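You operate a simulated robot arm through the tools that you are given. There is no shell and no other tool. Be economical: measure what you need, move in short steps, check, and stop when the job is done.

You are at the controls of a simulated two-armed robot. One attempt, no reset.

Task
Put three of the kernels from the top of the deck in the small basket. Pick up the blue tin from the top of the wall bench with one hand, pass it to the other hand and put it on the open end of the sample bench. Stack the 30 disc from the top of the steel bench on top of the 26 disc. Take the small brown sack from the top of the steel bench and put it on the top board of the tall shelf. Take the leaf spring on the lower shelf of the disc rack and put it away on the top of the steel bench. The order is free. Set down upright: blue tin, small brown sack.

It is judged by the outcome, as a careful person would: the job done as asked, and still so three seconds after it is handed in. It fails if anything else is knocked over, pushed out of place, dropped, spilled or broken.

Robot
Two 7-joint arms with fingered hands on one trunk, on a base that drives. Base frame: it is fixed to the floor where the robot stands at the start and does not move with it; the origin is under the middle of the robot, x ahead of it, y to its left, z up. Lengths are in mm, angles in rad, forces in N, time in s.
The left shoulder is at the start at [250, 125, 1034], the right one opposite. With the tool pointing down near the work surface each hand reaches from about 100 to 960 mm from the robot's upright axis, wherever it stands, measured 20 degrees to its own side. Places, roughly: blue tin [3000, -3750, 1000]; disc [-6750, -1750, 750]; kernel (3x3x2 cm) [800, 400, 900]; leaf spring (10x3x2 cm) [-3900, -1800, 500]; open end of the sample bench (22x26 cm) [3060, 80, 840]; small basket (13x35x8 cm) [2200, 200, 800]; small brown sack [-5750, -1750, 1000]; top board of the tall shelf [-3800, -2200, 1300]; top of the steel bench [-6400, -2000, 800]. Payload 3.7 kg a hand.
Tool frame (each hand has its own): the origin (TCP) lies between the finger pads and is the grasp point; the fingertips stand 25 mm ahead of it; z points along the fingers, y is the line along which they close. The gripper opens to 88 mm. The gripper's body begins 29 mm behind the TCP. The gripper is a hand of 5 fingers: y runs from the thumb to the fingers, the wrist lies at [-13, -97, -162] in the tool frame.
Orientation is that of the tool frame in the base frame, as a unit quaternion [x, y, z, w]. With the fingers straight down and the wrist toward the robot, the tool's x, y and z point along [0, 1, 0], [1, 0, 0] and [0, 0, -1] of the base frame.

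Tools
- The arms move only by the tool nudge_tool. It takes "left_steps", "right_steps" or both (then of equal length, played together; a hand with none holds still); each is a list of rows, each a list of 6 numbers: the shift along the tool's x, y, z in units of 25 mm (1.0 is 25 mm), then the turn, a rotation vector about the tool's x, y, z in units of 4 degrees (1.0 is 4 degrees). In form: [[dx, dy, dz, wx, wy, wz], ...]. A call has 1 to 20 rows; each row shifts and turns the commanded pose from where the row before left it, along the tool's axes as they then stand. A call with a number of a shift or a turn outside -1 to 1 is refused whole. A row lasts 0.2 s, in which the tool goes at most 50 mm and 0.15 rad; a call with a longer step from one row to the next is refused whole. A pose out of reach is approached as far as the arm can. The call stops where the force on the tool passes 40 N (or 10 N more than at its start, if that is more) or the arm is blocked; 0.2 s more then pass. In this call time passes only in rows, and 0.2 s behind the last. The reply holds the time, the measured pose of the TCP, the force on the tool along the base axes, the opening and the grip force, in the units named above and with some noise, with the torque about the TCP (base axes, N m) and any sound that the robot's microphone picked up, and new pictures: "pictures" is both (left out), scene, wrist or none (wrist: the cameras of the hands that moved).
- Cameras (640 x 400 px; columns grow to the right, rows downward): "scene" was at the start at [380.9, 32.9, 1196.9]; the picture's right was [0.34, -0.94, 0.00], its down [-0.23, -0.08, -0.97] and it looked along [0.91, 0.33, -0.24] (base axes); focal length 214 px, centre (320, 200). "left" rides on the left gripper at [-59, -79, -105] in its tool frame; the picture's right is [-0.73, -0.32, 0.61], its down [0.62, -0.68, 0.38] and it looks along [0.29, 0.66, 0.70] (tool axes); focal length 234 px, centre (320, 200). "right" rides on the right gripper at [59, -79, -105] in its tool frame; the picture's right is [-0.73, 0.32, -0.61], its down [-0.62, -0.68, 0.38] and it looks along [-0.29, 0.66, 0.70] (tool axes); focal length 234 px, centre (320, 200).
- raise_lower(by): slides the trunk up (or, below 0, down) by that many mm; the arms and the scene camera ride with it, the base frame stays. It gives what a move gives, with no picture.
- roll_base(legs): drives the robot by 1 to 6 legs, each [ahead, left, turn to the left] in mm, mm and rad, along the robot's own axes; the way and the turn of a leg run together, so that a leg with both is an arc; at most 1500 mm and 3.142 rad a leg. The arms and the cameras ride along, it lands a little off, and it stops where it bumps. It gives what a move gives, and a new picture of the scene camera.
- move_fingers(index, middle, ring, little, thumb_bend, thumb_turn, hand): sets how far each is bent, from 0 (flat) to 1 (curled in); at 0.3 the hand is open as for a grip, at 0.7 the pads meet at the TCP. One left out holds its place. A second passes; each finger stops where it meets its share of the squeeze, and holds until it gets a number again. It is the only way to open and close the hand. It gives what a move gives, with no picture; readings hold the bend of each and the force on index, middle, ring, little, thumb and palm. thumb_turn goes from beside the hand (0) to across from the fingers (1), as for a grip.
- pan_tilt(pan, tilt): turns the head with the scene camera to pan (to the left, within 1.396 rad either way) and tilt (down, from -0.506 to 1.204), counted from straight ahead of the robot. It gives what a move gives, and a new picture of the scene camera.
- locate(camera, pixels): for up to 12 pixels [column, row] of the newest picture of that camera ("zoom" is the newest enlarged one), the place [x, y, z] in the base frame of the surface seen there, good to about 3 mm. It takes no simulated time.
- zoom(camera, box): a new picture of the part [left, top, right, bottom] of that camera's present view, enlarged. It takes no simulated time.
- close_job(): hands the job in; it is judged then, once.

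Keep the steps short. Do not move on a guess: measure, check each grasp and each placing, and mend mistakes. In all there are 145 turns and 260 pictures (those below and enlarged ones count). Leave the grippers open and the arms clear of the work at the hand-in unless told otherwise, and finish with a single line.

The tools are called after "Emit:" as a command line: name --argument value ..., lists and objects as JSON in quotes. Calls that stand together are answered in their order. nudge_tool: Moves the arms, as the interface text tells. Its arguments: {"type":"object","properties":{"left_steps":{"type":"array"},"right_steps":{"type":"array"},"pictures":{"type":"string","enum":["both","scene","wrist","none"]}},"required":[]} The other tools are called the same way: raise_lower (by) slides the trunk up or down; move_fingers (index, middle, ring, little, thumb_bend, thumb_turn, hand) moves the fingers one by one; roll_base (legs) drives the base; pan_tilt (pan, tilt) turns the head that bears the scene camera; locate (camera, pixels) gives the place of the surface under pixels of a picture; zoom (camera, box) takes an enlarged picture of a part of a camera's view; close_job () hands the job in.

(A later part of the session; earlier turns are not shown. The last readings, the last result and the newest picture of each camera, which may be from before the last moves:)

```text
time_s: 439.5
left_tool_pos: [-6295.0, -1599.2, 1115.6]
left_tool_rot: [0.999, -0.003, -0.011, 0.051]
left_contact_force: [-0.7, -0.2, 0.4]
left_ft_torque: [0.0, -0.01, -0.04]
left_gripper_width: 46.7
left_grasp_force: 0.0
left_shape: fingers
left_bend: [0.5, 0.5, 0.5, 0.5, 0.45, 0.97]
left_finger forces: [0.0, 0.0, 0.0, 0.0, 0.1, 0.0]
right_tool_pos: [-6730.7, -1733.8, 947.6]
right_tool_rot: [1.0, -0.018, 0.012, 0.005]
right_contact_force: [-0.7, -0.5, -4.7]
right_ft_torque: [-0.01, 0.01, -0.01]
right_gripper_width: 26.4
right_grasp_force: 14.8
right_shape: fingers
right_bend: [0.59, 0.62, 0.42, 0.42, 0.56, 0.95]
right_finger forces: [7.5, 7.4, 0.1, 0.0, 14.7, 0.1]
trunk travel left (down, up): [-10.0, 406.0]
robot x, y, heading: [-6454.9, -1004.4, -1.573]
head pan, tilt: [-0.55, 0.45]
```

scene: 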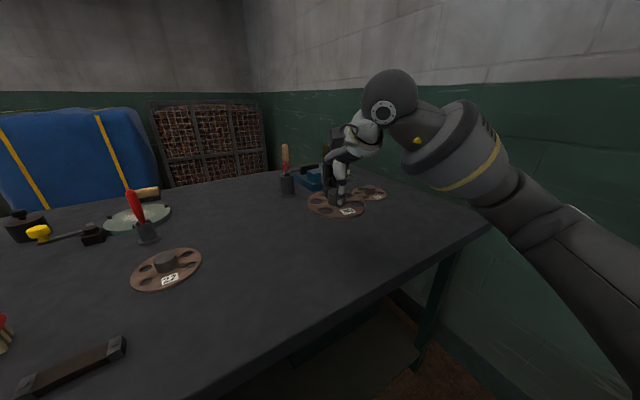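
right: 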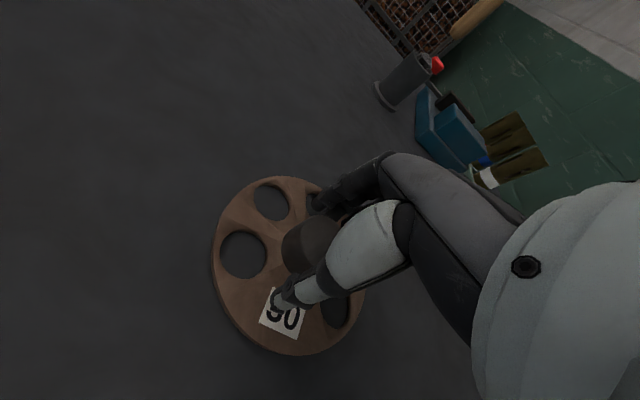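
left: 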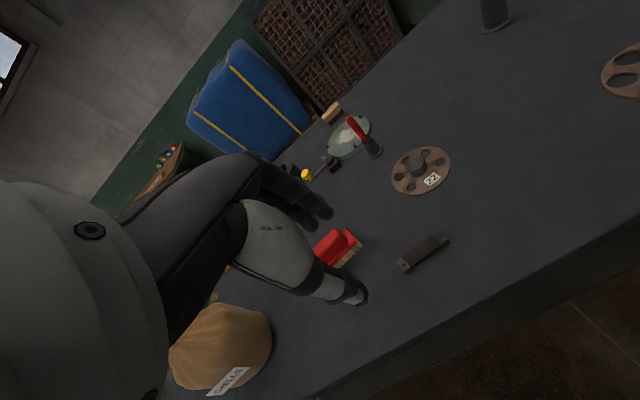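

Emit:
locate --camera "scene" --pixels '[[500, 170], [480, 150], [440, 110], [560, 230], [380, 195], [372, 188], [600, 100], [500, 60], [375, 198]]'

Emit:
roll_base --legs '[[150, -180, 0]]'

```text
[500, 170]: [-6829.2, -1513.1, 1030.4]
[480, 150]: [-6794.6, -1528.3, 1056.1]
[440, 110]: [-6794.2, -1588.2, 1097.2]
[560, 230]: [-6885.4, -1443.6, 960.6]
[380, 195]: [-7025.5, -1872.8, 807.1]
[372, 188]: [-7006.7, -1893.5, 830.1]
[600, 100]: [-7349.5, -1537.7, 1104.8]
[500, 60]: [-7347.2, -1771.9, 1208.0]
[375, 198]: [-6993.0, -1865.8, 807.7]
```

```text
time_s: 441.6
left_tool_pos: [-6475.2, -1751.0, 1115.7]
left_tool_rot: [0.999, -0.006, -0.011, 0.052]
left_contact_force: [-0.4, -0.2, 0.0]
left_ft_torque: [0.0, -0.01, 0.04]
left_gripper_width: 46.4
left_grasp_force: 0.0
left_shape: fingers
left_bend: [0.5, 0.5, 0.5, 0.5, 0.45, 0.97]
left_finger forces: [0.0, 0.0, 0.0, 0.1, 0.0, 0.0]
right_tool_pos: [-6911.0, -1883.6, 948.3]
right_tool_rot: [1.0, -0.02, 0.012, 0.004]
right_contact_force: [-0.9, -0.6, -4.5]
right_ft_torque: [-0.06, 0.01, -0.01]
right_gripper_width: 26.2
right_grasp_force: 14.5
right_shape: fingers
right_bend: [0.59, 0.62, 0.42, 0.42, 0.56, 0.95]
right_finger forces: [7.4, 7.4, 0.0, 0.0, 14.8, 0.0]
trunk travel left (down, up): [-10.0, 406.0]
robot x, y, heading: [-6630.6, -1153.8, -1.576]
head pan, tilt: [-0.55, 0.45]
```

scene: 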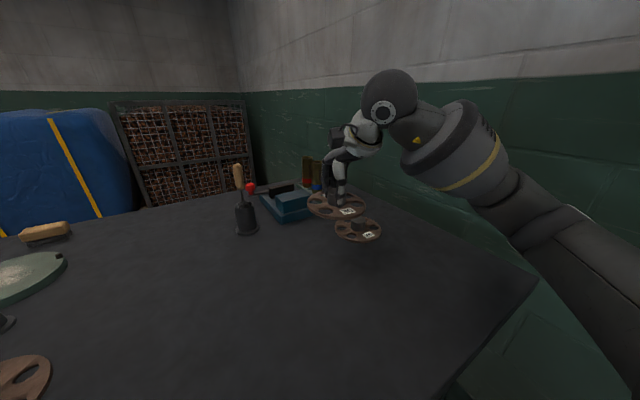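

Plenty of room to the wall (x≈-7349). Measuring disc 26's hub with the wrist and scene cameras.

Emit:
zoom --camera "scene" --box '[290, 170, 418, 250]'

Emit:
locate --camera "zoom" --pixels '[[345, 250], [330, 252], [362, 252], [345, 262], [350, 280], [340, 300], [225, 270], [455, 290], [290, 170]]'

Emit:
nudge_tool --right_steps '[[0, -0.3, -0.5, 0, 0, 0]]' --pictures "wrist"

```text
5.00 times, centred on (354, 210) of scene
```

zoom: 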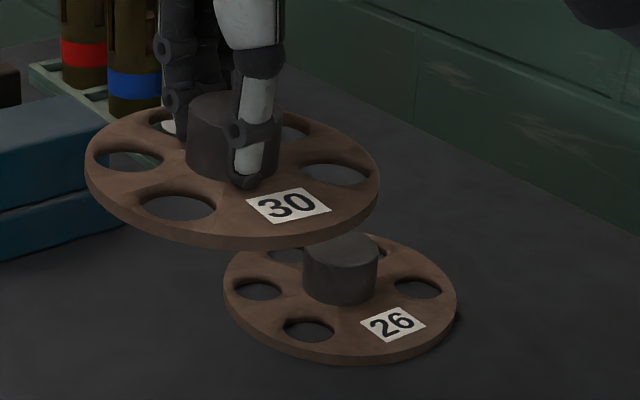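

```text
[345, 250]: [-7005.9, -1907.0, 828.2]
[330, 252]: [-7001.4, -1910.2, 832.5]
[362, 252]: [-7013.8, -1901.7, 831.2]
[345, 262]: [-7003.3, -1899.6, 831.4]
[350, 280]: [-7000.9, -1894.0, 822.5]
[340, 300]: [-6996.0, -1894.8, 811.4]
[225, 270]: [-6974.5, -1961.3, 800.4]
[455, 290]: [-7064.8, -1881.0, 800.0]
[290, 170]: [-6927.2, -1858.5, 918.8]
```

```text
time_s: 442.1
left_tool_pos: [-6475.7, -1750.1, 1114.4]
left_tool_rot: [0.999, -0.006, -0.011, 0.053]
left_contact_force: [-0.3, 1.2, 0.9]
left_ft_torque: [-0.01, 0.01, -0.03]
left_gripper_width: 46.6
left_grasp_force: 0.0
left_shape: fingers
left_bend: [0.5, 0.5, 0.5, 0.5, 0.45, 0.97]
left_finger forces: [0.0, 0.1, 0.0, 0.1, 0.1, 0.0]
right_tool_pos: [-6910.7, -1876.4, 960.1]
right_tool_rot: [1.0, -0.02, 0.011, 0.005]
right_contact_force: [0.9, -0.1, -4.7]
right_ft_torque: [-0.03, -0.01, 0.0]
right_gripper_width: 26.6
right_grasp_force: 14.7
right_shape: fingers
right_bend: [0.59, 0.62, 0.42, 0.42, 0.56, 0.95]
right_finger forces: [7.3, 7.5, 0.0, 0.1, 14.7, 0.0]
trunk travel left (down, up): [-10.0, 406.0]
robot x, y, heading: [-6627.5, -1152.0, -1.579]
head pan, tilt: [-0.55, 0.45]
```

right: 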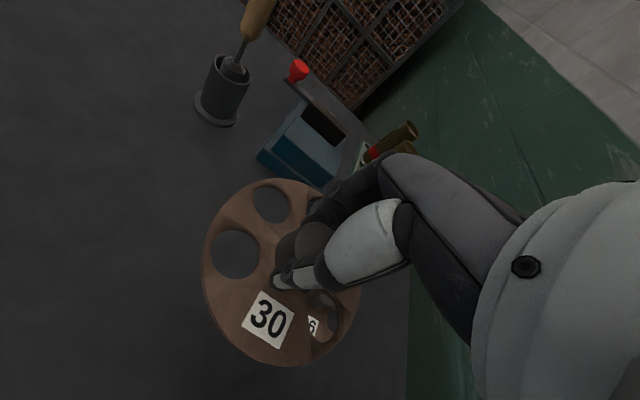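

Hub 26 centre ≈ (-7009,-1907), top ≈831. Moving disc 30 over it, bottom about 35 mm above.

Emit:
nudge_tool --right_steps '[[-0.96, 0.345, 0.2, 0, 0, 0], [-0.96, 0.345, 0.5, 0, 0, 0], [-0.96, 0.345, 0.8, 0, 0, 0], [-0.96, 0.345, 0.9, 0, 0, 0]]' --pictures "wrist"

Emit:
zoom --camera "scene" --box '[310, 180, 438, 260]'

```text
time_s: 443.1
left_tool_pos: [-6474.3, -1750.4, 1115.2]
left_tool_rot: [0.999, -0.006, -0.01, 0.052]
left_contact_force: [0.4, -0.1, -0.5]
left_ft_torque: [0.03, 0.01, -0.01]
left_gripper_width: 46.7
left_grasp_force: 0.0
left_shape: fingers
left_bend: [0.5, 0.5, 0.5, 0.5, 0.45, 0.97]
left_finger forces: [0.0, 0.1, 0.0, 0.0, 0.0, 0.0]
right_tool_pos: [-7006.3, -1905.2, 902.0]
right_tool_rot: [1.0, -0.02, 0.012, 0.004]
right_contact_force: [0.0, -0.4, -4.2]
right_ft_torque: [-0.05, 0.02, -0.01]
right_gripper_width: 26.2
right_grasp_force: 14.3
right_shape: fingers
right_bend: [0.71, 0.62, 0.42, 0.42, 0.56, 0.95]
right_finger forces: [7.3, 7.5, 0.1, 0.1, 14.7, 0.1]
trunk travel left (down, up): [-10.0, 406.0]
robot x, y, heading: [-6628.1, -1155.4, -1.576]
head pan, tilt: [-0.55, 0.45]
```

right: 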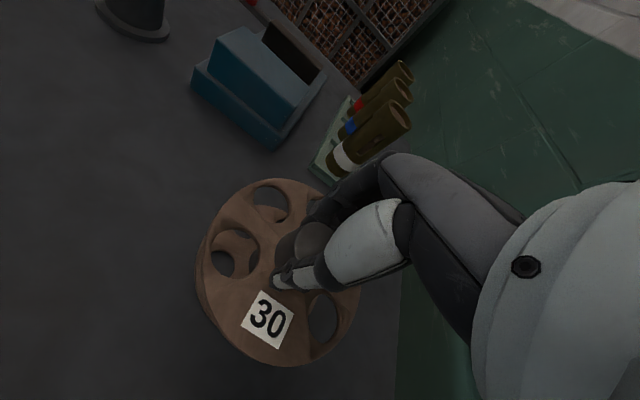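

```text
5.00 times, centred on (374, 220) of scene
```

zoom: 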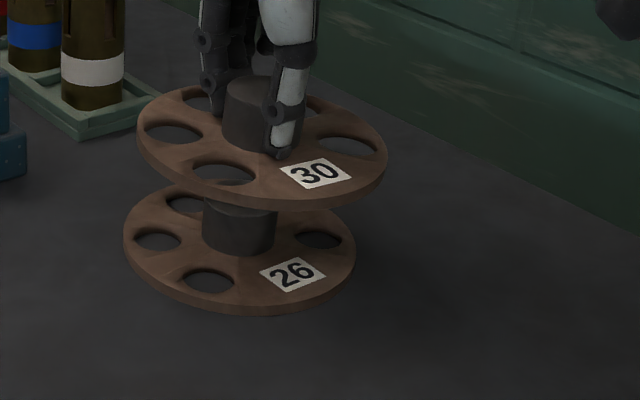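

Fine alignment check: measuring the edges of both discs.

Emit:
locate --camera "zoom" --pixels '[[126, 240], [353, 250], [240, 303], [141, 128], [385, 155], [275, 195], [240, 215], [225, 235], [255, 90], [240, 250]]'

```text
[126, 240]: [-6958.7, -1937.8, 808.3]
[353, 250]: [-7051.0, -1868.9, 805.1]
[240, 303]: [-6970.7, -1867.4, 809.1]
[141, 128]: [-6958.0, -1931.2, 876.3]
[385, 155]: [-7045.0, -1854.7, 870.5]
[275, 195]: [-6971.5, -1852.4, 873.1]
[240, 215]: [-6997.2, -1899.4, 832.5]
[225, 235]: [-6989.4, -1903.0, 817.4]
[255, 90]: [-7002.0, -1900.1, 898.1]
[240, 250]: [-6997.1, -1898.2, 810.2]
```

Disc 30 sits about (4,11) mm off centre toward me. Correcting and lowering 28 mm, then small steps to contact.

Emit:
nudge_tool --right_steps '[[-0.15, 0.45, 0, 0, 0, 0], [0, 0, 0.6, 0, 0, 0], [0, 0, 0.5, 0, 0, 0]]' --pictures "none"

Emit:
zoom --camera "scene" --box '[310, 180, 438, 260]'

Emit:
locate --camera "zoom" --pixels '[[126, 240], [353, 250], [240, 303], [129, 180], [376, 205], [262, 245]]'

```text
time_s: 443.9
left_tool_pos: [-6475.2, -1750.6, 1115.1]
left_tool_rot: [0.999, -0.005, -0.01, 0.051]
left_contact_force: [-0.9, 0.6, -0.3]
left_ft_torque: [-0.01, 0.01, -0.03]
left_gripper_width: 46.7
left_grasp_force: 0.0
left_shape: fingers
left_bend: [0.5, 0.5, 0.5, 0.5, 0.45, 0.97]
left_finger forces: [0.1, 0.1, 0.0, 0.1, 0.0, 0.0]
right_tool_pos: [-7010.0, -1920.1, 871.3]
right_tool_rot: [1.0, -0.021, 0.011, 0.004]
right_contact_force: [0.2, 0.1, -3.6]
right_ft_torque: [-0.04, 0.0, -0.01]
right_gripper_width: 26.3
right_grasp_force: 15.0
right_shape: fingers
right_bend: [0.71, 0.62, 0.42, 0.42, 0.56, 0.95]
right_finger forces: [7.3, 7.5, 0.1, 0.0, 14.7, 0.1]
trunk travel left (down, up): [-10.0, 406.0]
robot x, y, heading: [-6626.0, -1155.2, -1.578]
head pan, tilt: [-0.55, 0.45]
```

```text
5.00 times, centred on (374, 220) of scene
```

zoom: 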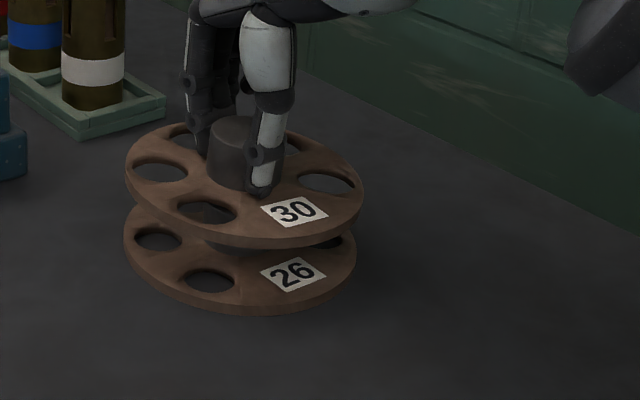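

```text
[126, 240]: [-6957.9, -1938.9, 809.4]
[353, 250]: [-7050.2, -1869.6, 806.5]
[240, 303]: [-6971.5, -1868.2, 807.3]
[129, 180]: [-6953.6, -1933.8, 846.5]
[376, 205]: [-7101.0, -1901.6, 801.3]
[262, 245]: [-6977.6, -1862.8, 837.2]
```

Aligned within a few mm now. Lowering in 2.5 mm steps to contact.

Emit:
nudge_tool --right_steps '[[0, 0, 0.12, 0, 0, 0], [0, 0, 0.1, 0, 0, 0], [0, 0, 0.08, 0, 0, 0]]' --pictures "none"

Emit:
zoom --camera "scene" --box '[310, 180, 438, 260]'

```text
time_s: 444.6
left_tool_pos: [-6474.1, -1750.5, 1115.9]
left_tool_rot: [0.999, -0.006, -0.011, 0.052]
left_contact_force: [0.5, -0.2, 0.0]
left_ft_torque: [0.01, 0.0, -0.03]
left_gripper_width: 46.7
left_grasp_force: 0.0
left_shape: fingers
left_bend: [0.5, 0.5, 0.5, 0.5, 0.45, 0.97]
left_finger forces: [0.0, 0.0, 0.0, 0.1, 0.0, 0.1]
right_tool_pos: [-7009.3, -1918.7, 864.6]
right_tool_rot: [1.0, -0.02, 0.012, 0.006]
right_contact_force: [0.9, -0.4, -1.5]
right_ft_torque: [-0.02, -0.02, -0.02]
right_gripper_width: 26.6
right_grasp_force: 15.2
right_shape: fingers
right_bend: [0.71, 0.62, 0.42, 0.42, 0.56, 0.95]
right_finger forces: [7.4, 7.8, 0.0, 0.0, 15.2, 0.0]
trunk travel left (down, up): [-10.0, 406.0]
robot x, y, heading: [-6632.7, -1154.8, -1.575]
head pan, tilt: [-0.55, 0.45]
```

```text
5.00 times, centred on (374, 220) of scene
```

zoom: 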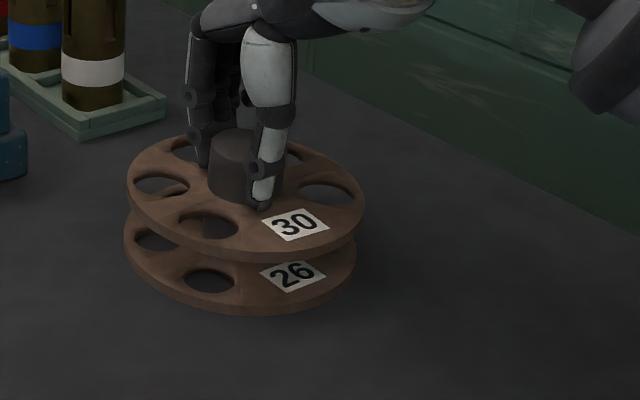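

Weight is going onto the hub. A further 2 mm, then releasing and lifting straight up.

Emit:
nudge_tool --right_steps '[[0, 0, 0.08, 0, 0, 0]]' --pictures "none"

Emit:
move_fingers --hand "right" --index 0.4 --middle 0.4 --ring 0.35 --little 0.35 --thumb_bend 0.4

Emit:
zoom --camera "scene" --box '[310, 180, 438, 260]'

```text
time_s: 445.1
left_tool_pos: [-6474.2, -1748.9, 1117.1]
left_tool_rot: [0.999, -0.006, -0.011, 0.052]
left_contact_force: [-0.1, -0.2, -0.6]
left_ft_torque: [0.03, 0.01, 0.0]
left_gripper_width: 46.8
left_grasp_force: 0.1
left_shape: fingers
left_bend: [0.5, 0.5, 0.5, 0.5, 0.45, 0.97]
left_finger forces: [0.1, 0.1, 0.1, 0.1, 0.0, 0.0]
right_tool_pos: [-7010.5, -1917.8, 864.1]
right_tool_rot: [1.0, -0.02, 0.012, 0.006]
right_contact_force: [0.5, -2.6, 3.6]
right_ft_torque: [0.08, 0.02, 0.0]
right_gripper_width: 26.2
right_grasp_force: 15.7
right_shape: fingers
right_bend: [0.71, 0.62, 0.42, 0.42, 0.57, 0.95]
right_finger forces: [7.6, 8.8, 0.0, 0.1, 15.1, 0.1]
trunk travel left (down, up): [-10.0, 406.0]
robot x, y, heading: [-6627.2, -1148.6, -1.574]
head pan, tilt: [-0.55, 0.45]
```

```text
time_s: 446.1
left_tool_pos: [-6473.4, -1750.1, 1115.7]
left_tool_rot: [0.999, -0.005, -0.011, 0.052]
left_contact_force: [-0.5, 0.1, -0.9]
left_ft_torque: [-0.01, 0.02, -0.02]
left_gripper_width: 46.6
left_grasp_force: 0.0
left_shape: fingers
left_bend: [0.5, 0.5, 0.5, 0.5, 0.45, 0.97]
left_finger forces: [0.1, 0.1, 0.1, 0.0, 0.1, 0.0]
right_tool_pos: [-7009.9, -1917.8, 863.3]
right_tool_rot: [1.0, -0.02, 0.011, 0.006]
right_contact_force: [-0.3, 1.5, 4.5]
right_ft_torque: [-0.1, 0.06, -0.04]
right_gripper_width: 63.5
right_grasp_force: 2.0
right_shape: fingers
right_bend: [0.4, 0.4, 0.35, 0.35, 0.4, 0.98]
right_finger forces: [0.0, 3.6, 0.0, 0.0, 0.5, 0.0]
trunk travel left (down, up): [-10.0, 406.0]
robot x, y, heading: [-6624.7, -1154.8, -1.579]
head pan, tilt: [-0.55, 0.45]
```

```text
5.00 times, centred on (374, 220) of scene
```

zoom: 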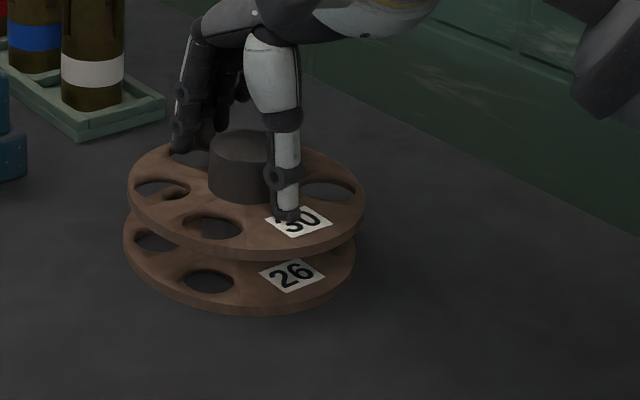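

The disc sits on the hub; tips touch it lightly. Lifting straight up.

Emit:
nudge_tool --right_steps '[[0, 0, -0.3, 0, 0, 0], [0, 0, -0.6, 0, 0, 0], [0, 0, -1, 0, 0, 0], [0, 0, -1, 0, 0, 0], [0, 0, -1, 0, 0, 0], [0, 0, -1, 0, 0, 0], [0, -0.3, -1, 0, 0, 0], [0, -0.5, -1, 0, 0, 0], [0, -0.5, -1, 0, 0, 0], [0, -0.5, -1, 0, 0, 0]]' --pictures "none"

Emit:
zoom --camera "scene" --box '[310, 180, 438, 260]'

Emit:
locate --camera "zoom" --pixels '[[126, 240], [353, 250], [240, 303], [131, 195], [362, 210], [245, 248], [240, 145], [300, 220]]'

```text
time_s: 448.2
left_tool_pos: [-6473.1, -1750.3, 1115.9]
left_tool_rot: [0.999, -0.005, -0.011, 0.052]
left_contact_force: [-0.7, -0.3, -0.7]
left_ft_torque: [-0.01, -0.01, 0.0]
left_gripper_width: 46.9
left_grasp_force: 0.0
left_shape: fingers
left_bend: [0.5, 0.5, 0.5, 0.5, 0.45, 0.97]
left_finger forces: [0.0, 0.0, 0.1, 0.1, 0.0, 0.0]
right_tool_pos: [-7012.2, -1872.0, 1084.8]
right_tool_rot: [1.0, -0.021, 0.011, 0.005]
right_contact_force: [0.8, 0.4, 0.0]
right_ft_torque: [0.0, 0.0, 0.03]
right_gripper_width: 63.5
right_grasp_force: 0.0
right_shape: fingers
right_bend: [0.4, 0.4, 0.35, 0.35, 0.4, 0.98]
right_finger forces: [0.1, 0.1, 0.1, 0.1, 0.0, 0.0]
trunk travel left (down, up): [-10.0, 406.0]
robot x, y, heading: [-6627.2, -1156.2, -1.576]
head pan, tilt: [-0.55, 0.45]
```

```text
5.00 times, centred on (374, 220) of scene
```

zoom: 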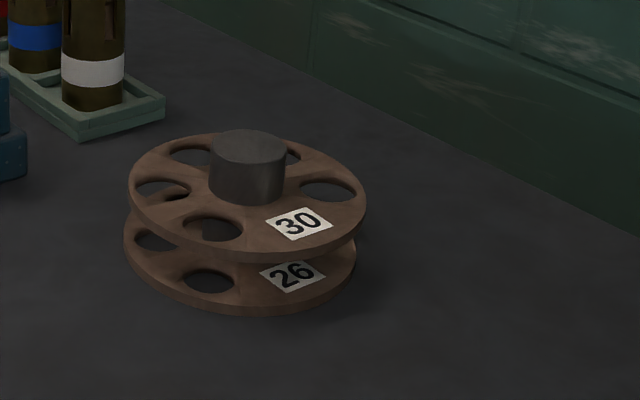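

```text
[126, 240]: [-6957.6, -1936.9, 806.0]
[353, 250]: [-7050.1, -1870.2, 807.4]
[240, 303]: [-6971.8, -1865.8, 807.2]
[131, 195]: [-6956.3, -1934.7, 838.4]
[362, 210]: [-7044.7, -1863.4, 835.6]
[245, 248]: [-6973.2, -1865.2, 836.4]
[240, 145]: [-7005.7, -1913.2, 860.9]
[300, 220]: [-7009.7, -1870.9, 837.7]
```

Disc 30 sits level on disc 26. Next the sack: backing off a little and strafing east in front of it.

Emit:
roll_base --legs '[[-250, 0, 0.005], [0, 720, 0]]'

Emit:
pan_tilt --pan 0.1 --tilt 0.5

```text
time_s: 456.4
left_tool_pos: [-5759.9, -1504.0, 1115.3]
left_tool_rot: [0.999, -0.009, -0.011, 0.052]
left_contact_force: [-0.9, 0.7, 0.3]
left_ft_torque: [0.0, 0.0, 0.04]
left_gripper_width: 46.7
left_grasp_force: 0.0
left_shape: fingers
left_bend: [0.5, 0.5, 0.5, 0.5, 0.45, 0.97]
left_finger forces: [0.0, 0.0, 0.1, 0.0, 0.0, 0.0]
right_tool_pos: [-6301.4, -1622.3, 1084.5]
right_tool_rot: [1.0, -0.024, 0.011, 0.004]
right_contact_force: [0.1, 0.3, -0.2]
right_ft_torque: [0.0, 0.03, 0.0]
right_gripper_width: 63.2
right_grasp_force: 0.1
right_shape: fingers
right_bend: [0.4, 0.4, 0.35, 0.35, 0.4, 0.98]
right_finger forces: [0.1, 0.0, 0.1, 0.0, 0.1, 0.0]
trunk travel left (down, up): [-10.0, 406.0]
robot x, y, heading: [-5911.4, -908.1, -1.583]
head pan, tilt: [-0.55, 0.45]
```

scene: 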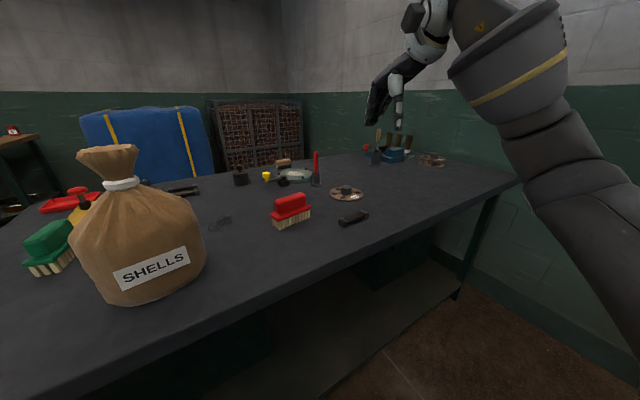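

```text
time_s: 457.4
left_tool_pos: [-5761.7, -1504.2, 1116.5]
left_tool_rot: [0.999, -0.009, -0.012, 0.053]
left_contact_force: [-0.9, 1.3, 0.9]
left_ft_torque: [0.0, -0.04, 0.01]
left_gripper_width: 46.8
left_grasp_force: 0.2
left_shape: fingers
left_bend: [0.5, 0.5, 0.5, 0.5, 0.45, 0.97]
left_finger forces: [0.1, 0.1, 0.0, 0.1, 0.0, 0.0]
right_tool_pos: [-6301.6, -1623.8, 1085.0]
right_tool_rot: [1.0, -0.023, 0.012, 0.005]
right_contact_force: [-0.2, -0.3, -0.1]
right_ft_torque: [-0.02, 0.02, 0.01]
right_gripper_width: 63.2
right_grasp_force: 0.1
right_shape: fingers
right_bend: [0.4, 0.4, 0.35, 0.35, 0.4, 0.98]
right_finger forces: [0.0, 0.0, 0.1, 0.1, 0.0, 0.0]
trunk travel left (down, up): [-10.0, 406.0]
robot x, y, heading: [-5909.6, -906.9, -1.577]
head pan, tilt: [0.099, 0.499]
```

scene: 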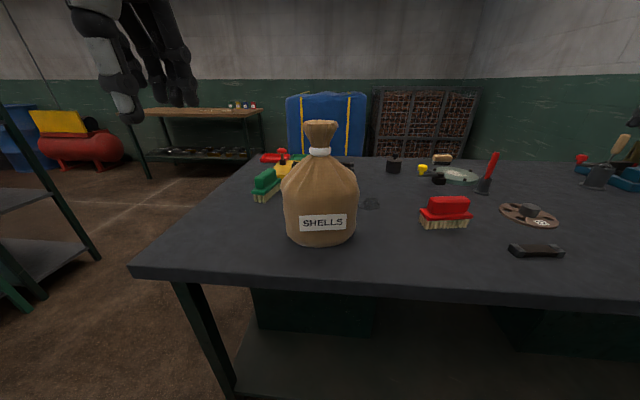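

The sack has a tied neck, good to grip. Measuring it.

Emit:
locate --camera "scene" --pixels '[[320, 151], [310, 151], [331, 151], [320, 122], [305, 124], [336, 124], [320, 138], [320, 165], [284, 200], [357, 200], [320, 240], [262, 190]]'

Emit:
zoom --camera "scene" --box '[240, 100, 400, 200]'

```text
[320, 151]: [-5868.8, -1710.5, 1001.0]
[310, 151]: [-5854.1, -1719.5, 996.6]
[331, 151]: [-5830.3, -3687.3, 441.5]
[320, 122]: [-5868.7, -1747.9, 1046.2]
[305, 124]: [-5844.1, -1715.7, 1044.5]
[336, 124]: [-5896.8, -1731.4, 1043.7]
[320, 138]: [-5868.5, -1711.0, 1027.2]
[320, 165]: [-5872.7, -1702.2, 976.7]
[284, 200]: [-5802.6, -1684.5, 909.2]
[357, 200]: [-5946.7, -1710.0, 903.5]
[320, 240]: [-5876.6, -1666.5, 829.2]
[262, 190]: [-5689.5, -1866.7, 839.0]
```

```text
4.00 times, centred on (320, 150) of scene
```

zoom: 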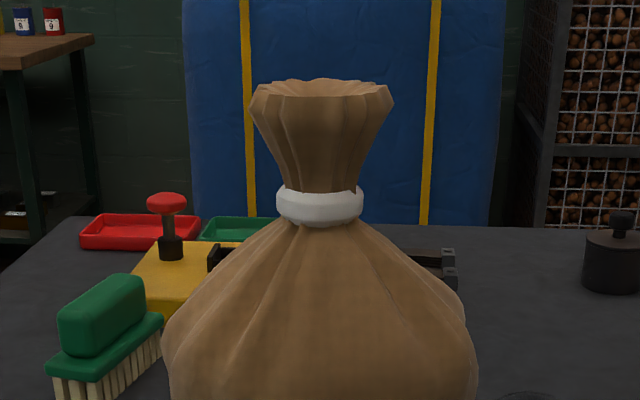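

Neck centre ≈ (-5868,-1732), band z≈1000, flared top z≈1045 (~70 mm wide). Opening the left hand, leveling it and driving it above the neck.

Emit:
move_fingers --hand "left" --index 0.25 --middle 0.25 --ring 0.25 --little 0.25 --thumb_bend 0.25

Emit:
nudge_tool --left_steps '[[0, 0, -0.4, 0.75, 0, 0], [0, 0, -0.4, 0.75, 0, 0]]' --pictures "none"

Emit:
roll_base --legs '[[222, -106, 0.005]]'

Emit:
zoom --camera "left" --box '[0, 0, 640, 400]'

Emit:
locate --camera "zoom" --pixels '[[330, 250], [360, 270], [385, 270], [400, 280], [350, 300], [420, 320]]'

```text
time_s: 458.4
left_tool_pos: [-5761.6, -1504.2, 1115.6]
left_tool_rot: [0.999, -0.009, -0.011, 0.052]
left_contact_force: [-0.4, 0.5, 0.4]
left_ft_torque: [-0.02, 0.0, -0.01]
left_gripper_width: 94.1
left_grasp_force: 0.0
left_shape: fingers
left_bend: [0.25, 0.25, 0.25, 0.25, 0.25, 0.97]
left_finger forces: [0.0, 0.0, 0.0, 0.1, 0.0, 0.0]
right_tool_pos: [-6301.0, -1623.2, 1084.2]
right_tool_rot: [1.0, -0.024, 0.012, 0.004]
right_contact_force: [1.0, -0.6, -0.4]
right_ft_torque: [-0.03, -0.02, 0.01]
right_gripper_width: 63.3
right_grasp_force: 0.0
right_shape: fingers
right_bend: [0.4, 0.4, 0.35, 0.35, 0.4, 0.98]
right_finger forces: [0.0, 0.0, 0.0, 0.0, 0.0, 0.0]
trunk travel left (down, up): [-10.0, 406.0]
robot x, y, heading: [-5911.6, -907.9, -1.581]
head pan, tilt: [0.099, 0.499]
```

```text
time_s: 459.0
left_tool_pos: [-5759.8, -1502.9, 1134.4]
left_tool_rot: [1.0, -0.01, -0.011, 0.0]
left_contact_force: [0.1, 0.9, 0.4]
left_ft_torque: [-0.01, 0.0, -0.04]
left_gripper_width: 94.1
left_grasp_force: 0.0
left_shape: fingers
left_bend: [0.25, 0.25, 0.25, 0.25, 0.25, 0.97]
left_finger forces: [0.1, 0.0, 0.0, 0.0, 0.0, 0.1]
right_tool_pos: [-6302.3, -1622.0, 1085.0]
right_tool_rot: [1.0, -0.023, 0.012, 0.005]
right_contact_force: [0.5, 0.7, 0.5]
right_ft_torque: [-0.01, -0.01, 0.01]
right_gripper_width: 63.3
right_grasp_force: 0.2
right_shape: fingers
right_bend: [0.4, 0.4, 0.35, 0.35, 0.4, 0.98]
right_finger forces: [0.0, 0.0, 0.0, 0.1, 0.2, 0.0]
trunk travel left (down, up): [-10.0, 406.0]
robot x, y, heading: [-5905.9, -905.2, -1.577]
head pan, tilt: [0.099, 0.499]
```

```text
time_s: 460.8
left_tool_pos: [-5862.4, -1724.5, 1134.2]
left_tool_rot: [1.0, -0.008, -0.01, 0.0]
left_contact_force: [0.1, 0.2, 0.5]
left_ft_torque: [-0.02, 0.01, -0.02]
left_gripper_width: 94.1
left_grasp_force: 0.0
left_shape: fingers
left_bend: [0.25, 0.25, 0.25, 0.25, 0.25, 0.97]
left_finger forces: [0.0, 0.1, 0.1, 0.0, 0.0, 0.1]
right_tool_pos: [-6402.5, -1845.4, 1083.9]
right_tool_rot: [1.0, -0.022, 0.012, 0.005]
right_contact_force: [0.1, -1.4, 0.2]
right_ft_torque: [0.0, 0.0, 0.02]
right_gripper_width: 63.4
right_grasp_force: 0.1
right_shape: fingers
right_bend: [0.4, 0.4, 0.35, 0.35, 0.4, 0.98]
right_finger forces: [0.0, 0.0, 0.0, 0.0, 0.1, 0.0]
trunk travel left (down, up): [-10.0, 406.0]
robot x, y, heading: [-6010.9, -1126.7, -1.578]
head pan, tilt: [0.099, 0.499]
```

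scene: 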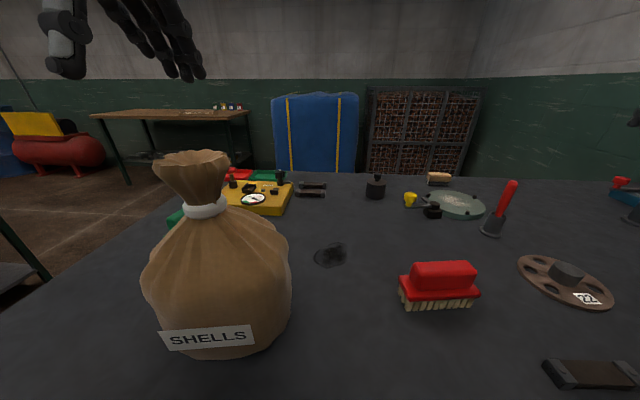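

```text
1.00 times, centred on (320, 200) of left (not enlarged: the box is as wide or as high as the picture)
```

zoom: 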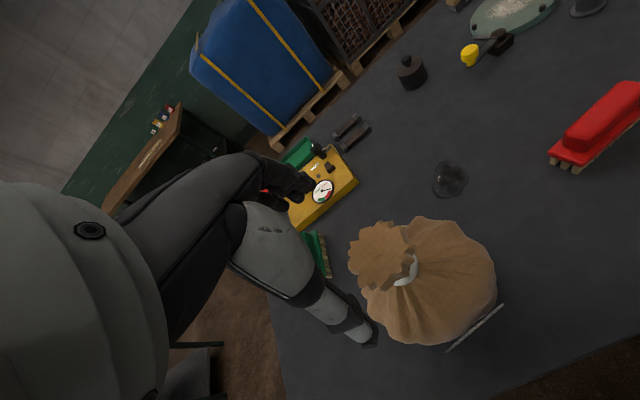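

```text
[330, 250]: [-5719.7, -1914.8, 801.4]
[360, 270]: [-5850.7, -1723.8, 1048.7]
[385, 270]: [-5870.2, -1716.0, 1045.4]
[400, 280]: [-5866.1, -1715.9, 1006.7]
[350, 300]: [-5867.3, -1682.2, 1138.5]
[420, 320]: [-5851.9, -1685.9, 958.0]
```

Emit:
locate --camera "zoom" --pixels '[[352, 255], [408, 250], [382, 226], [378, 285], [380, 255], [402, 285], [415, 262]]'

```text
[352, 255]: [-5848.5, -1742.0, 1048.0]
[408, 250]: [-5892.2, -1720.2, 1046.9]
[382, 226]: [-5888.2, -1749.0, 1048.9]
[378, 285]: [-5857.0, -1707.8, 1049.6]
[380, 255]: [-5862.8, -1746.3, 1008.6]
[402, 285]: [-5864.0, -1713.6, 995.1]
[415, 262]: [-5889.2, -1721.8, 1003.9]
```

Flare centre ≈ (-5870,-1730). Aligning and lowering to z≈1020, fingers either side of the neck.

Emit:
nudge_tool --left_steps '[[-0.32, 0.22, 0.6, 0, 0, 0], [0, 0, 1, 0, 0, 0], [0, 0, 1, 0, 0, 0], [0, 0, 1, 0, 0, 0], [0, 0, 0.95, 0, 0, 0]]' --pictures "wrist"

```text
time_s: 462.0
left_tool_pos: [-5874.3, -1726.6, 1020.4]
left_tool_rot: [1.0, -0.008, -0.011, -0.001]
left_contact_force: [0.0, 1.3, 0.2]
left_ft_torque: [0.01, 0.01, -0.02]
left_gripper_width: 94.1
left_grasp_force: 0.1
left_shape: fingers
left_bend: [0.25, 0.25, 0.25, 0.25, 0.25, 0.97]
left_finger forces: [0.0, 0.0, 0.1, 0.0, 0.0, 0.0]
right_tool_pos: [-6403.7, -1844.7, 1085.0]
right_tool_rot: [1.0, -0.022, 0.012, 0.005]
right_contact_force: [0.6, 0.6, 0.5]
right_ft_torque: [0.01, 0.01, 0.03]
right_gripper_width: 63.3
right_grasp_force: 0.0
right_shape: fingers
right_bend: [0.4, 0.4, 0.35, 0.35, 0.4, 0.98]
right_finger forces: [0.1, 0.1, 0.1, 0.0, 0.1, 0.1]
trunk travel left (down, up): [-10.0, 406.0]
robot x, y, heading: [-6018.8, -1128.1, -1.575]
head pan, tilt: [0.099, 0.499]
```

left: 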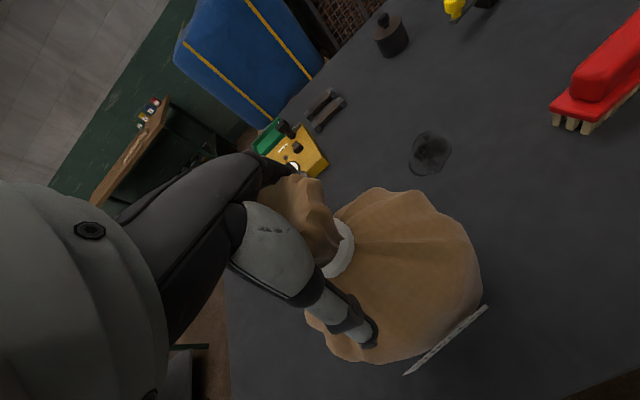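

The neck is between thumb and fingers, no contact. Closing, then lifting with the trunk by 60 mm.

Emit:
move_fingers --hand "left" --index 0.85 --middle 0.85 --ring 0.85 --little 0.85 --thumb_bend 0.85

Emit:
nudge_tool --left_steps '[[0, 0, -0.4, 0, 0, 0], [0, 0, -0.6, 0, 0, 0], [0, 0, -0.8, 0, 0, 0], [0, 0, -0.8, 0, 0, 0]]' --pictures "both"

```text
time_s: 463.0
left_tool_pos: [-5873.8, -1728.2, 1018.5]
left_tool_rot: [1.0, -0.009, -0.011, -0.002]
left_contact_force: [0.5, -0.4, -0.7]
left_ft_torque: [-0.21, -0.14, -0.03]
left_gripper_width: 18.2
left_grasp_force: 21.6
left_shape: fingers
left_bend: [0.71, 0.63, 0.73, 0.85, 0.62, 0.93]
left_finger forces: [7.1, 7.8, 9.5, 0.1, 20.3, 0.0]
right_tool_pos: [-6403.2, -1845.0, 1084.3]
right_tool_rot: [1.0, -0.023, 0.011, 0.005]
right_contact_force: [-0.7, 0.2, 0.3]
right_ft_torque: [0.02, 0.0, 0.03]
right_gripper_width: 63.4
right_grasp_force: 0.1
right_shape: fingers
right_bend: [0.4, 0.4, 0.35, 0.35, 0.4, 0.98]
right_finger forces: [0.1, 0.0, 0.0, 0.0, 0.0, 0.1]
trunk travel left (down, up): [-10.0, 406.0]
robot x, y, heading: [-6014.4, -1127.0, -1.578]
head pan, tilt: [0.099, 0.499]
```

```text
time_s: 464.0
left_tool_pos: [-5871.8, -1729.2, 1083.4]
left_tool_rot: [1.0, -0.008, -0.011, -0.001]
left_contact_force: [-1.3, 0.2, -10.2]
left_ft_torque: [-0.13, -0.02, -0.01]
left_gripper_width: 18.1
left_grasp_force: 20.5
left_shape: fingers
left_bend: [0.72, 0.66, 0.74, 0.85, 0.62, 0.91]
left_finger forces: [6.3, 6.8, 8.4, 0.0, 18.6, 0.0]
right_tool_pos: [-6403.8, -1844.9, 1083.5]
right_tool_rot: [1.0, -0.022, 0.013, 0.005]
right_contact_force: [0.4, 0.5, -0.7]
right_ft_torque: [0.0, 0.01, 0.0]
right_gripper_width: 63.5
right_grasp_force: 0.1
right_shape: fingers
right_bend: [0.4, 0.4, 0.35, 0.35, 0.4, 0.98]
right_finger forces: [0.0, 0.1, 0.1, 0.0, 0.0, 0.0]
trunk travel left (down, up): [-10.0, 406.0]
robot x, y, heading: [-6013.7, -1126.2, -1.577]
head pan, tilt: [0.099, 0.499]
```

scene: 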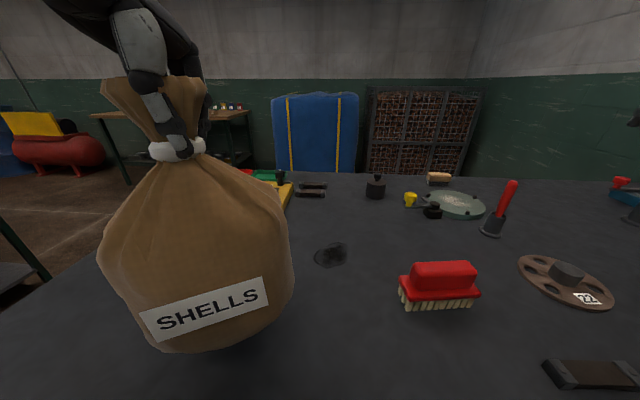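
left: 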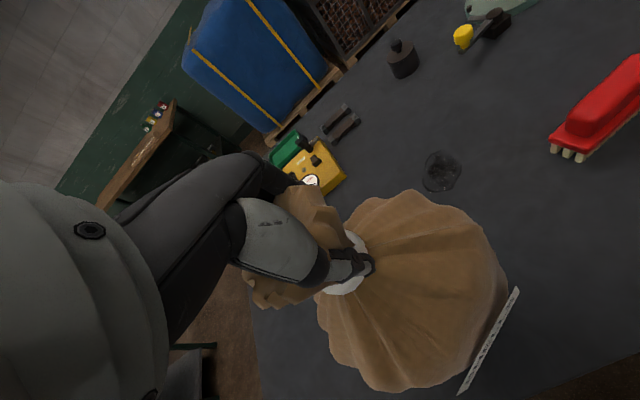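

The sack is lifted (~1 kg). The tall shelf opens to the south side, so: raising the trunk, backing off, going east, then south through the gap between bench and rack, looking left.

Emit:
roll_base --legs '[[-330, 0, 0]]'

Emit:
raise_lower --by 330

Emit:
roll_base --legs '[[0, 1150, 0], [1500, 0, 0], [500, 0, 0]]'

Emit:
pan_tilt --pan 1.0 --tilt 0.45

```text
time_s: 466.2
left_tool_pos: [-5866.6, -1390.3, 1083.9]
left_tool_rot: [1.0, -0.006, -0.01, -0.001]
left_contact_force: [0.2, 0.8, -10.6]
left_ft_torque: [-0.1, -0.09, -0.02]
left_gripper_width: 17.7
left_grasp_force: 20.0
left_shape: fingers
left_bend: [0.72, 0.66, 0.74, 0.85, 0.62, 0.91]
left_finger forces: [6.0, 6.6, 9.0, 0.1, 18.1, 0.1]
right_tool_pos: [-6399.2, -1508.6, 1084.3]
right_tool_rot: [1.0, -0.019, 0.011, 0.005]
right_contact_force: [0.1, 1.3, 0.5]
right_ft_torque: [-0.03, 0.03, 0.0]
right_gripper_width: 63.1
right_grasp_force: 0.1
right_shape: fingers
right_bend: [0.4, 0.4, 0.35, 0.35, 0.4, 0.98]
right_finger forces: [0.0, 0.0, 0.0, 0.1, 0.0, 0.0]
trunk travel left (down, up): [-10.0, 406.0]
robot x, y, heading: [-6012.3, -787.4, -1.579]
head pan, tilt: [0.099, 0.499]
```

scene: 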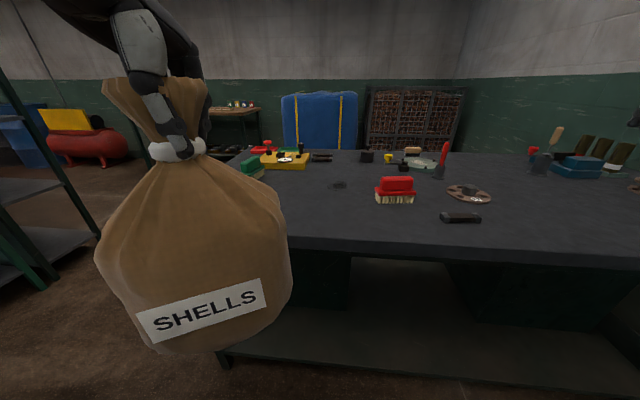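

```text
time_s: 469.5
left_tool_pos: [-5866.2, -1390.9, 1413.2]
left_tool_rot: [1.0, -0.005, -0.011, -0.003]
left_contact_force: [-0.1, 0.0, -9.5]
left_ft_torque: [-0.19, -0.02, 0.02]
left_gripper_width: 17.7
left_grasp_force: 20.5
left_shape: fingers
left_bend: [0.72, 0.66, 0.74, 0.85, 0.62, 0.91]
left_finger forces: [6.3, 6.9, 8.8, 0.0, 18.3, 0.0]
right_tool_pos: [-6398.7, -1413.4, 1542.6]
right_tool_rot: [0.993, -0.018, 0.014, 0.112]
right_contact_force: [-0.1, -0.5, 0.1]
right_ft_torque: [0.05, 0.02, 0.01]
right_gripper_width: 63.3
right_grasp_force: 0.1
right_shape: fingers
right_bend: [0.4, 0.4, 0.35, 0.35, 0.4, 0.98]
right_finger forces: [0.0, 0.0, 0.0, 0.0, 0.0, 0.0]
trunk travel left (down, up): [-340.0, 76.0]
robot x, y, heading: [-6011.7, -789.3, -1.574]
head pan, tilt: [0.099, 0.499]
```

```text
time_s: 489.3
left_tool_pos: [-4718.9, -3338.2, 1412.5]
left_tool_rot: [1.0, -0.015, -0.01, -0.001]
left_contact_force: [-0.8, 0.4, -11.1]
left_ft_torque: [-0.22, 0.0, 0.02]
left_gripper_width: 17.7
left_grasp_force: 20.7
left_shape: fingers
left_bend: [0.72, 0.66, 0.74, 0.85, 0.62, 0.91]
left_finger forces: [6.7, 7.2, 8.3, 0.0, 18.5, 0.0]
right_tool_pos: [-5250.1, -3348.6, 1543.9]
right_tool_rot: [0.993, -0.028, 0.012, 0.112]
right_contact_force: [0.3, -0.8, -0.7]
right_ft_torque: [0.02, 0.01, -0.02]
right_gripper_width: 63.2
right_grasp_force: 0.1
right_shape: fingers
right_bend: [0.4, 0.4, 0.35, 0.35, 0.4, 0.98]
right_finger forces: [0.0, 0.1, 0.1, 0.0, 0.0, 0.0]
trunk travel left (down, up): [-340.0, 76.0]
robot x, y, heading: [-4852.8, -2733.1, -1.594]
head pan, tilt: [0.099, 0.499]
```

scene: 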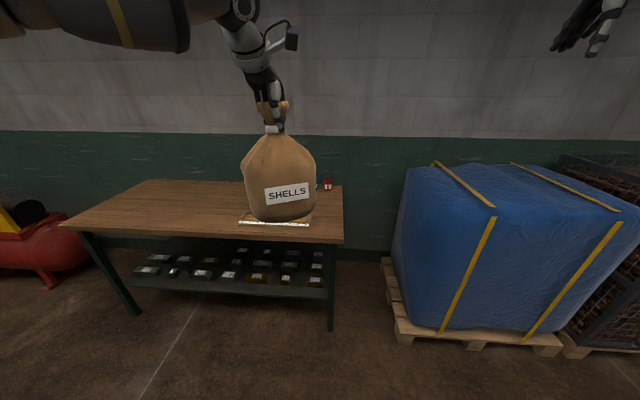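

```text
time_s: 490.5
left_tool_pos: [-4719.0, -3338.3, 1413.1]
left_tool_rot: [1.0, -0.016, -0.01, -0.001]
left_contact_force: [-0.6, 0.0, -10.7]
left_ft_torque: [-0.2, -0.02, -0.02]
left_gripper_width: 17.8
left_grasp_force: 20.2
left_shape: fingers
left_bend: [0.72, 0.66, 0.74, 0.85, 0.62, 0.91]
left_finger forces: [6.5, 7.1, 8.5, 0.0, 18.2, 0.0]
right_tool_pos: [-5250.1, -3349.2, 1543.7]
right_tool_rot: [0.993, -0.028, 0.012, 0.112]
right_contact_force: [0.4, 0.3, -0.3]
right_ft_torque: [-0.02, 0.0, 0.0]
right_gripper_width: 63.3
right_grasp_force: 0.0
right_shape: fingers
right_bend: [0.4, 0.4, 0.35, 0.35, 0.4, 0.98]
right_finger forces: [0.0, 0.1, 0.0, 0.1, 0.0, 0.1]
trunk travel left (down, up): [-340.0, 76.0]
robot x, y, heading: [-4853.6, -2734.2, -1.593]
head pan, tilt: [1.0, 0.45]
```

scene: 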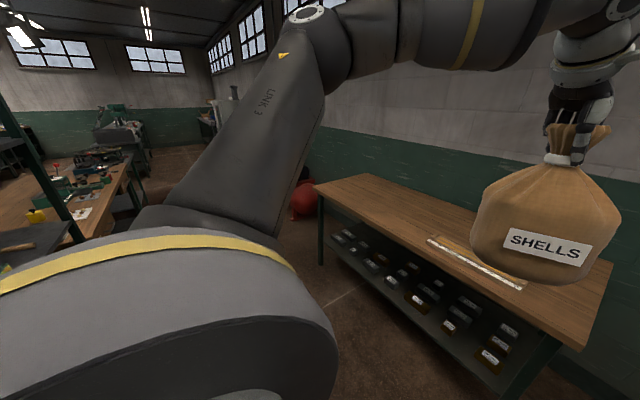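

Open floor here; a wood table lies to the south. Measuring the shelf's corner post and table front, then turning right-about (west side is free) to face north, and drawing both arms in.

Emit:
locate --camera "scene" --pixels '[[20, 150], [45, 185], [70, 225], [20, 245], [440, 290], [320, 255], [330, 195], [545, 380], [150, 200], [230, 135]]'

Emit:
roll_base --legs '[[0, 0, -1.56], [0, 0, -1.56]]'

Emit:
nudge_tool --left_steps '[[0, -0.7, -0.3, 0, 0, 0], [0, -0.7, -0.3, 0, 0, 0], [0, -0.7, -0.3, 0, 0, 0], [0, -0.7, -0.3, 0, 0, 0], [0, -0.7, -0.3, 0, 0, 0]]' --right_steps '[[0, -0.8, 0.9, 0, 0, 0], [0, -0.8, 0.9, 0, 0, 0], [0, -0.8, 0.9, 0, 0, 0], [0, -0.8, 0.9, 0, 0, 0], [0, -0.8, 0.9, 0, 0, 0]]' --pictures "none"

Emit:
pan_tilt --pan -0.9 --tilt 0.3

```text
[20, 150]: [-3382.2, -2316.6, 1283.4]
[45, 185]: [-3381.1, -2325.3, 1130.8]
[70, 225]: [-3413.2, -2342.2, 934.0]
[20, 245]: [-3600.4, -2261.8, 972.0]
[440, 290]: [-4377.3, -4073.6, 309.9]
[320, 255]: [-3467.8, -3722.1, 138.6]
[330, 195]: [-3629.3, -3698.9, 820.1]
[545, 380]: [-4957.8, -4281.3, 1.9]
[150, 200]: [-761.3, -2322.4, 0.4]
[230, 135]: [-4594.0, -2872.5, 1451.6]
```

```text
time_s: 498.6
left_tool_pos: [-4980.5, -2127.1, 1413.7]
left_tool_rot: [0.02, 1.0, -0.001, 0.011]
left_contact_force: [0.5, 0.5, -10.4]
left_ft_torque: [0.19, 0.01, -0.01]
left_gripper_width: 16.7
left_grasp_force: 18.4
left_shape: fingers
left_bend: [0.72, 0.66, 0.74, 0.85, 0.62, 0.91]
left_finger forces: [6.3, 6.7, 7.8, 0.1, 16.7, 0.0]
right_tool_pos: [-4449.8, -2122.7, 1544.9]
right_tool_rot: [0.033, 0.993, 0.112, -0.012]
right_contact_force: [-0.1, -0.4, 1.7]
right_ft_torque: [-0.04, -0.04, 0.0]
right_gripper_width: 63.5
right_grasp_force: 0.1
right_shape: fingers
right_bend: [0.4, 0.4, 0.35, 0.35, 0.4, 0.98]
right_finger forces: [0.0, 0.1, 0.0, 0.1, 0.1, 0.0]
trunk travel left (down, up): [-340.0, 76.0]
robot x, y, heading: [-4852.3, -2734.9, 1.537]
head pan, tilt: [1.0, 0.45]
```

scene: 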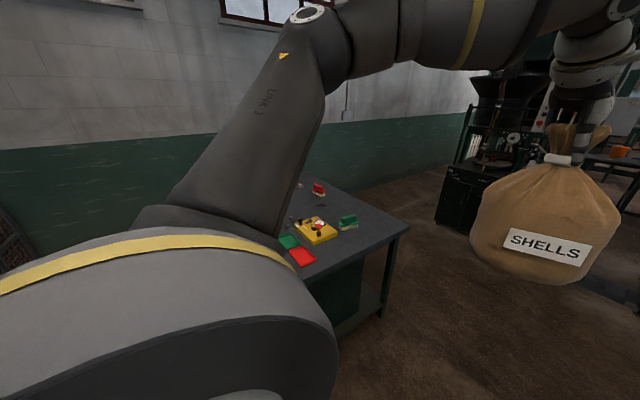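

```text
time_s: 499.8
left_tool_pos: [-4983.6, -2216.9, 1451.0]
left_tool_rot: [0.021, 1.0, -0.001, 0.01]
left_contact_force: [-0.4, -1.3, -10.4]
left_ft_torque: [0.22, 0.06, 0.02]
left_gripper_width: 16.8
left_grasp_force: 19.1
left_shape: fingers
left_bend: [0.72, 0.66, 0.74, 0.85, 0.62, 0.91]
left_finger forces: [5.9, 6.6, 8.9, 0.0, 17.3, 0.0]
right_tool_pos: [-4458.6, -2198.2, 1411.9]
right_tool_rot: [0.032, 0.993, 0.113, -0.012]
right_contact_force: [0.4, -0.6, 0.7]
right_ft_torque: [0.01, 0.03, -0.01]
right_gripper_width: 63.5
right_grasp_force: 0.0
right_shape: fingers
right_bend: [0.4, 0.4, 0.35, 0.35, 0.4, 0.98]
right_finger forces: [0.1, 0.1, 0.0, 0.1, 0.0, 0.0]
trunk travel left (down, up): [-340.0, 76.0]
robot x, y, heading: [-4852.4, -2729.9, 1.541]
head pan, tilt: [1.0, 0.45]
```

```text
time_s: 501.6
left_tool_pos: [-4983.7, -2213.9, 1450.7]
left_tool_rot: [0.02, 1.0, -0.003, 0.01]
left_contact_force: [0.0, -0.1, -10.9]
left_ft_torque: [0.18, 0.01, -0.02]
left_gripper_width: 16.8
left_grasp_force: 19.8
left_shape: fingers
left_bend: [0.72, 0.66, 0.74, 0.85, 0.62, 0.91]
left_finger forces: [6.3, 7.0, 8.2, 0.1, 17.6, 0.0]
right_tool_pos: [-4458.1, -2196.1, 1412.8]
right_tool_rot: [0.032, 0.993, 0.112, -0.012]
right_contact_force: [-0.1, -0.2, 0.0]
right_ft_torque: [0.0, 0.0, -0.01]
right_gripper_width: 63.3
right_grasp_force: 0.0
right_shape: fingers
right_bend: [0.4, 0.4, 0.35, 0.35, 0.4, 0.98]
right_finger forces: [0.1, 0.0, 0.1, 0.0, 0.0, 0.0]
trunk travel left (down, up): [-340.0, 76.0]
robot x, y, heading: [-4851.1, -2735.4, 1.533]
head pan, tilt: [-0.901, 0.3]
```

scene: 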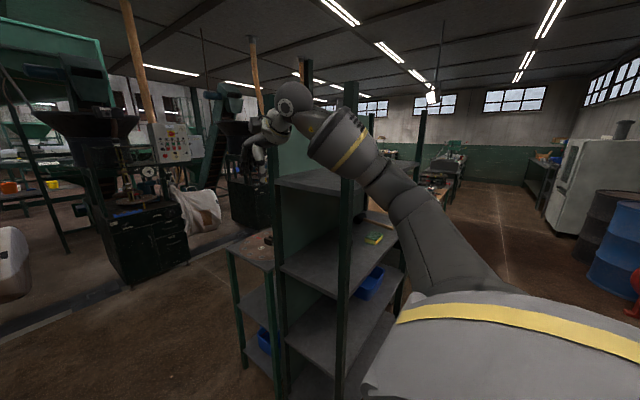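

The tall shelf's open boards are in view; top board at about (310,183). Measuring board and posts.

Emit:
locate --camera "scene" --pixels '[[310, 185], [325, 193], [288, 182], [346, 250], [280, 250], [350, 100], [275, 150], [330, 172], [345, 195], [366, 125], [420, 125], [320, 270]]'

Emit:
zoom --camera "scene" --box '[230, 70, 450, 210]'

```text
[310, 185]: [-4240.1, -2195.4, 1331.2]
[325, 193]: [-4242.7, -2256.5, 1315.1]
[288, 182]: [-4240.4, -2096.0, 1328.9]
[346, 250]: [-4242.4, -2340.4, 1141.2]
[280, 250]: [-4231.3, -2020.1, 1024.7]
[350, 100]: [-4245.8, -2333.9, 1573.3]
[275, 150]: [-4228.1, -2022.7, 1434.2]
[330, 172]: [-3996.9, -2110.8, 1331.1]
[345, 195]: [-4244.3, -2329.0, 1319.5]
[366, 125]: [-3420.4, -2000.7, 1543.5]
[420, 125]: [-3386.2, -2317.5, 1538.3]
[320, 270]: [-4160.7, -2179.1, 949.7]
```

```text
2.86 times, centred on (340, 140) of scene
```

zoom: 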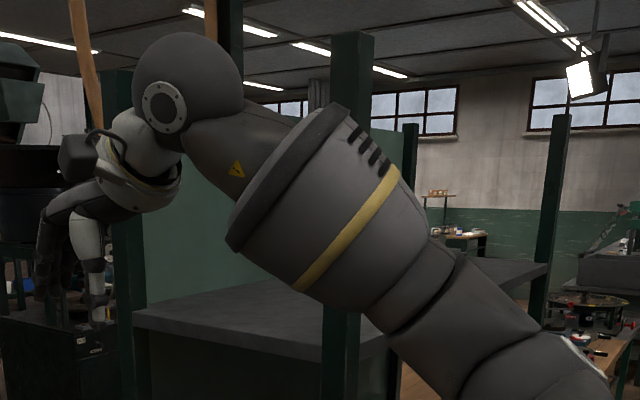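

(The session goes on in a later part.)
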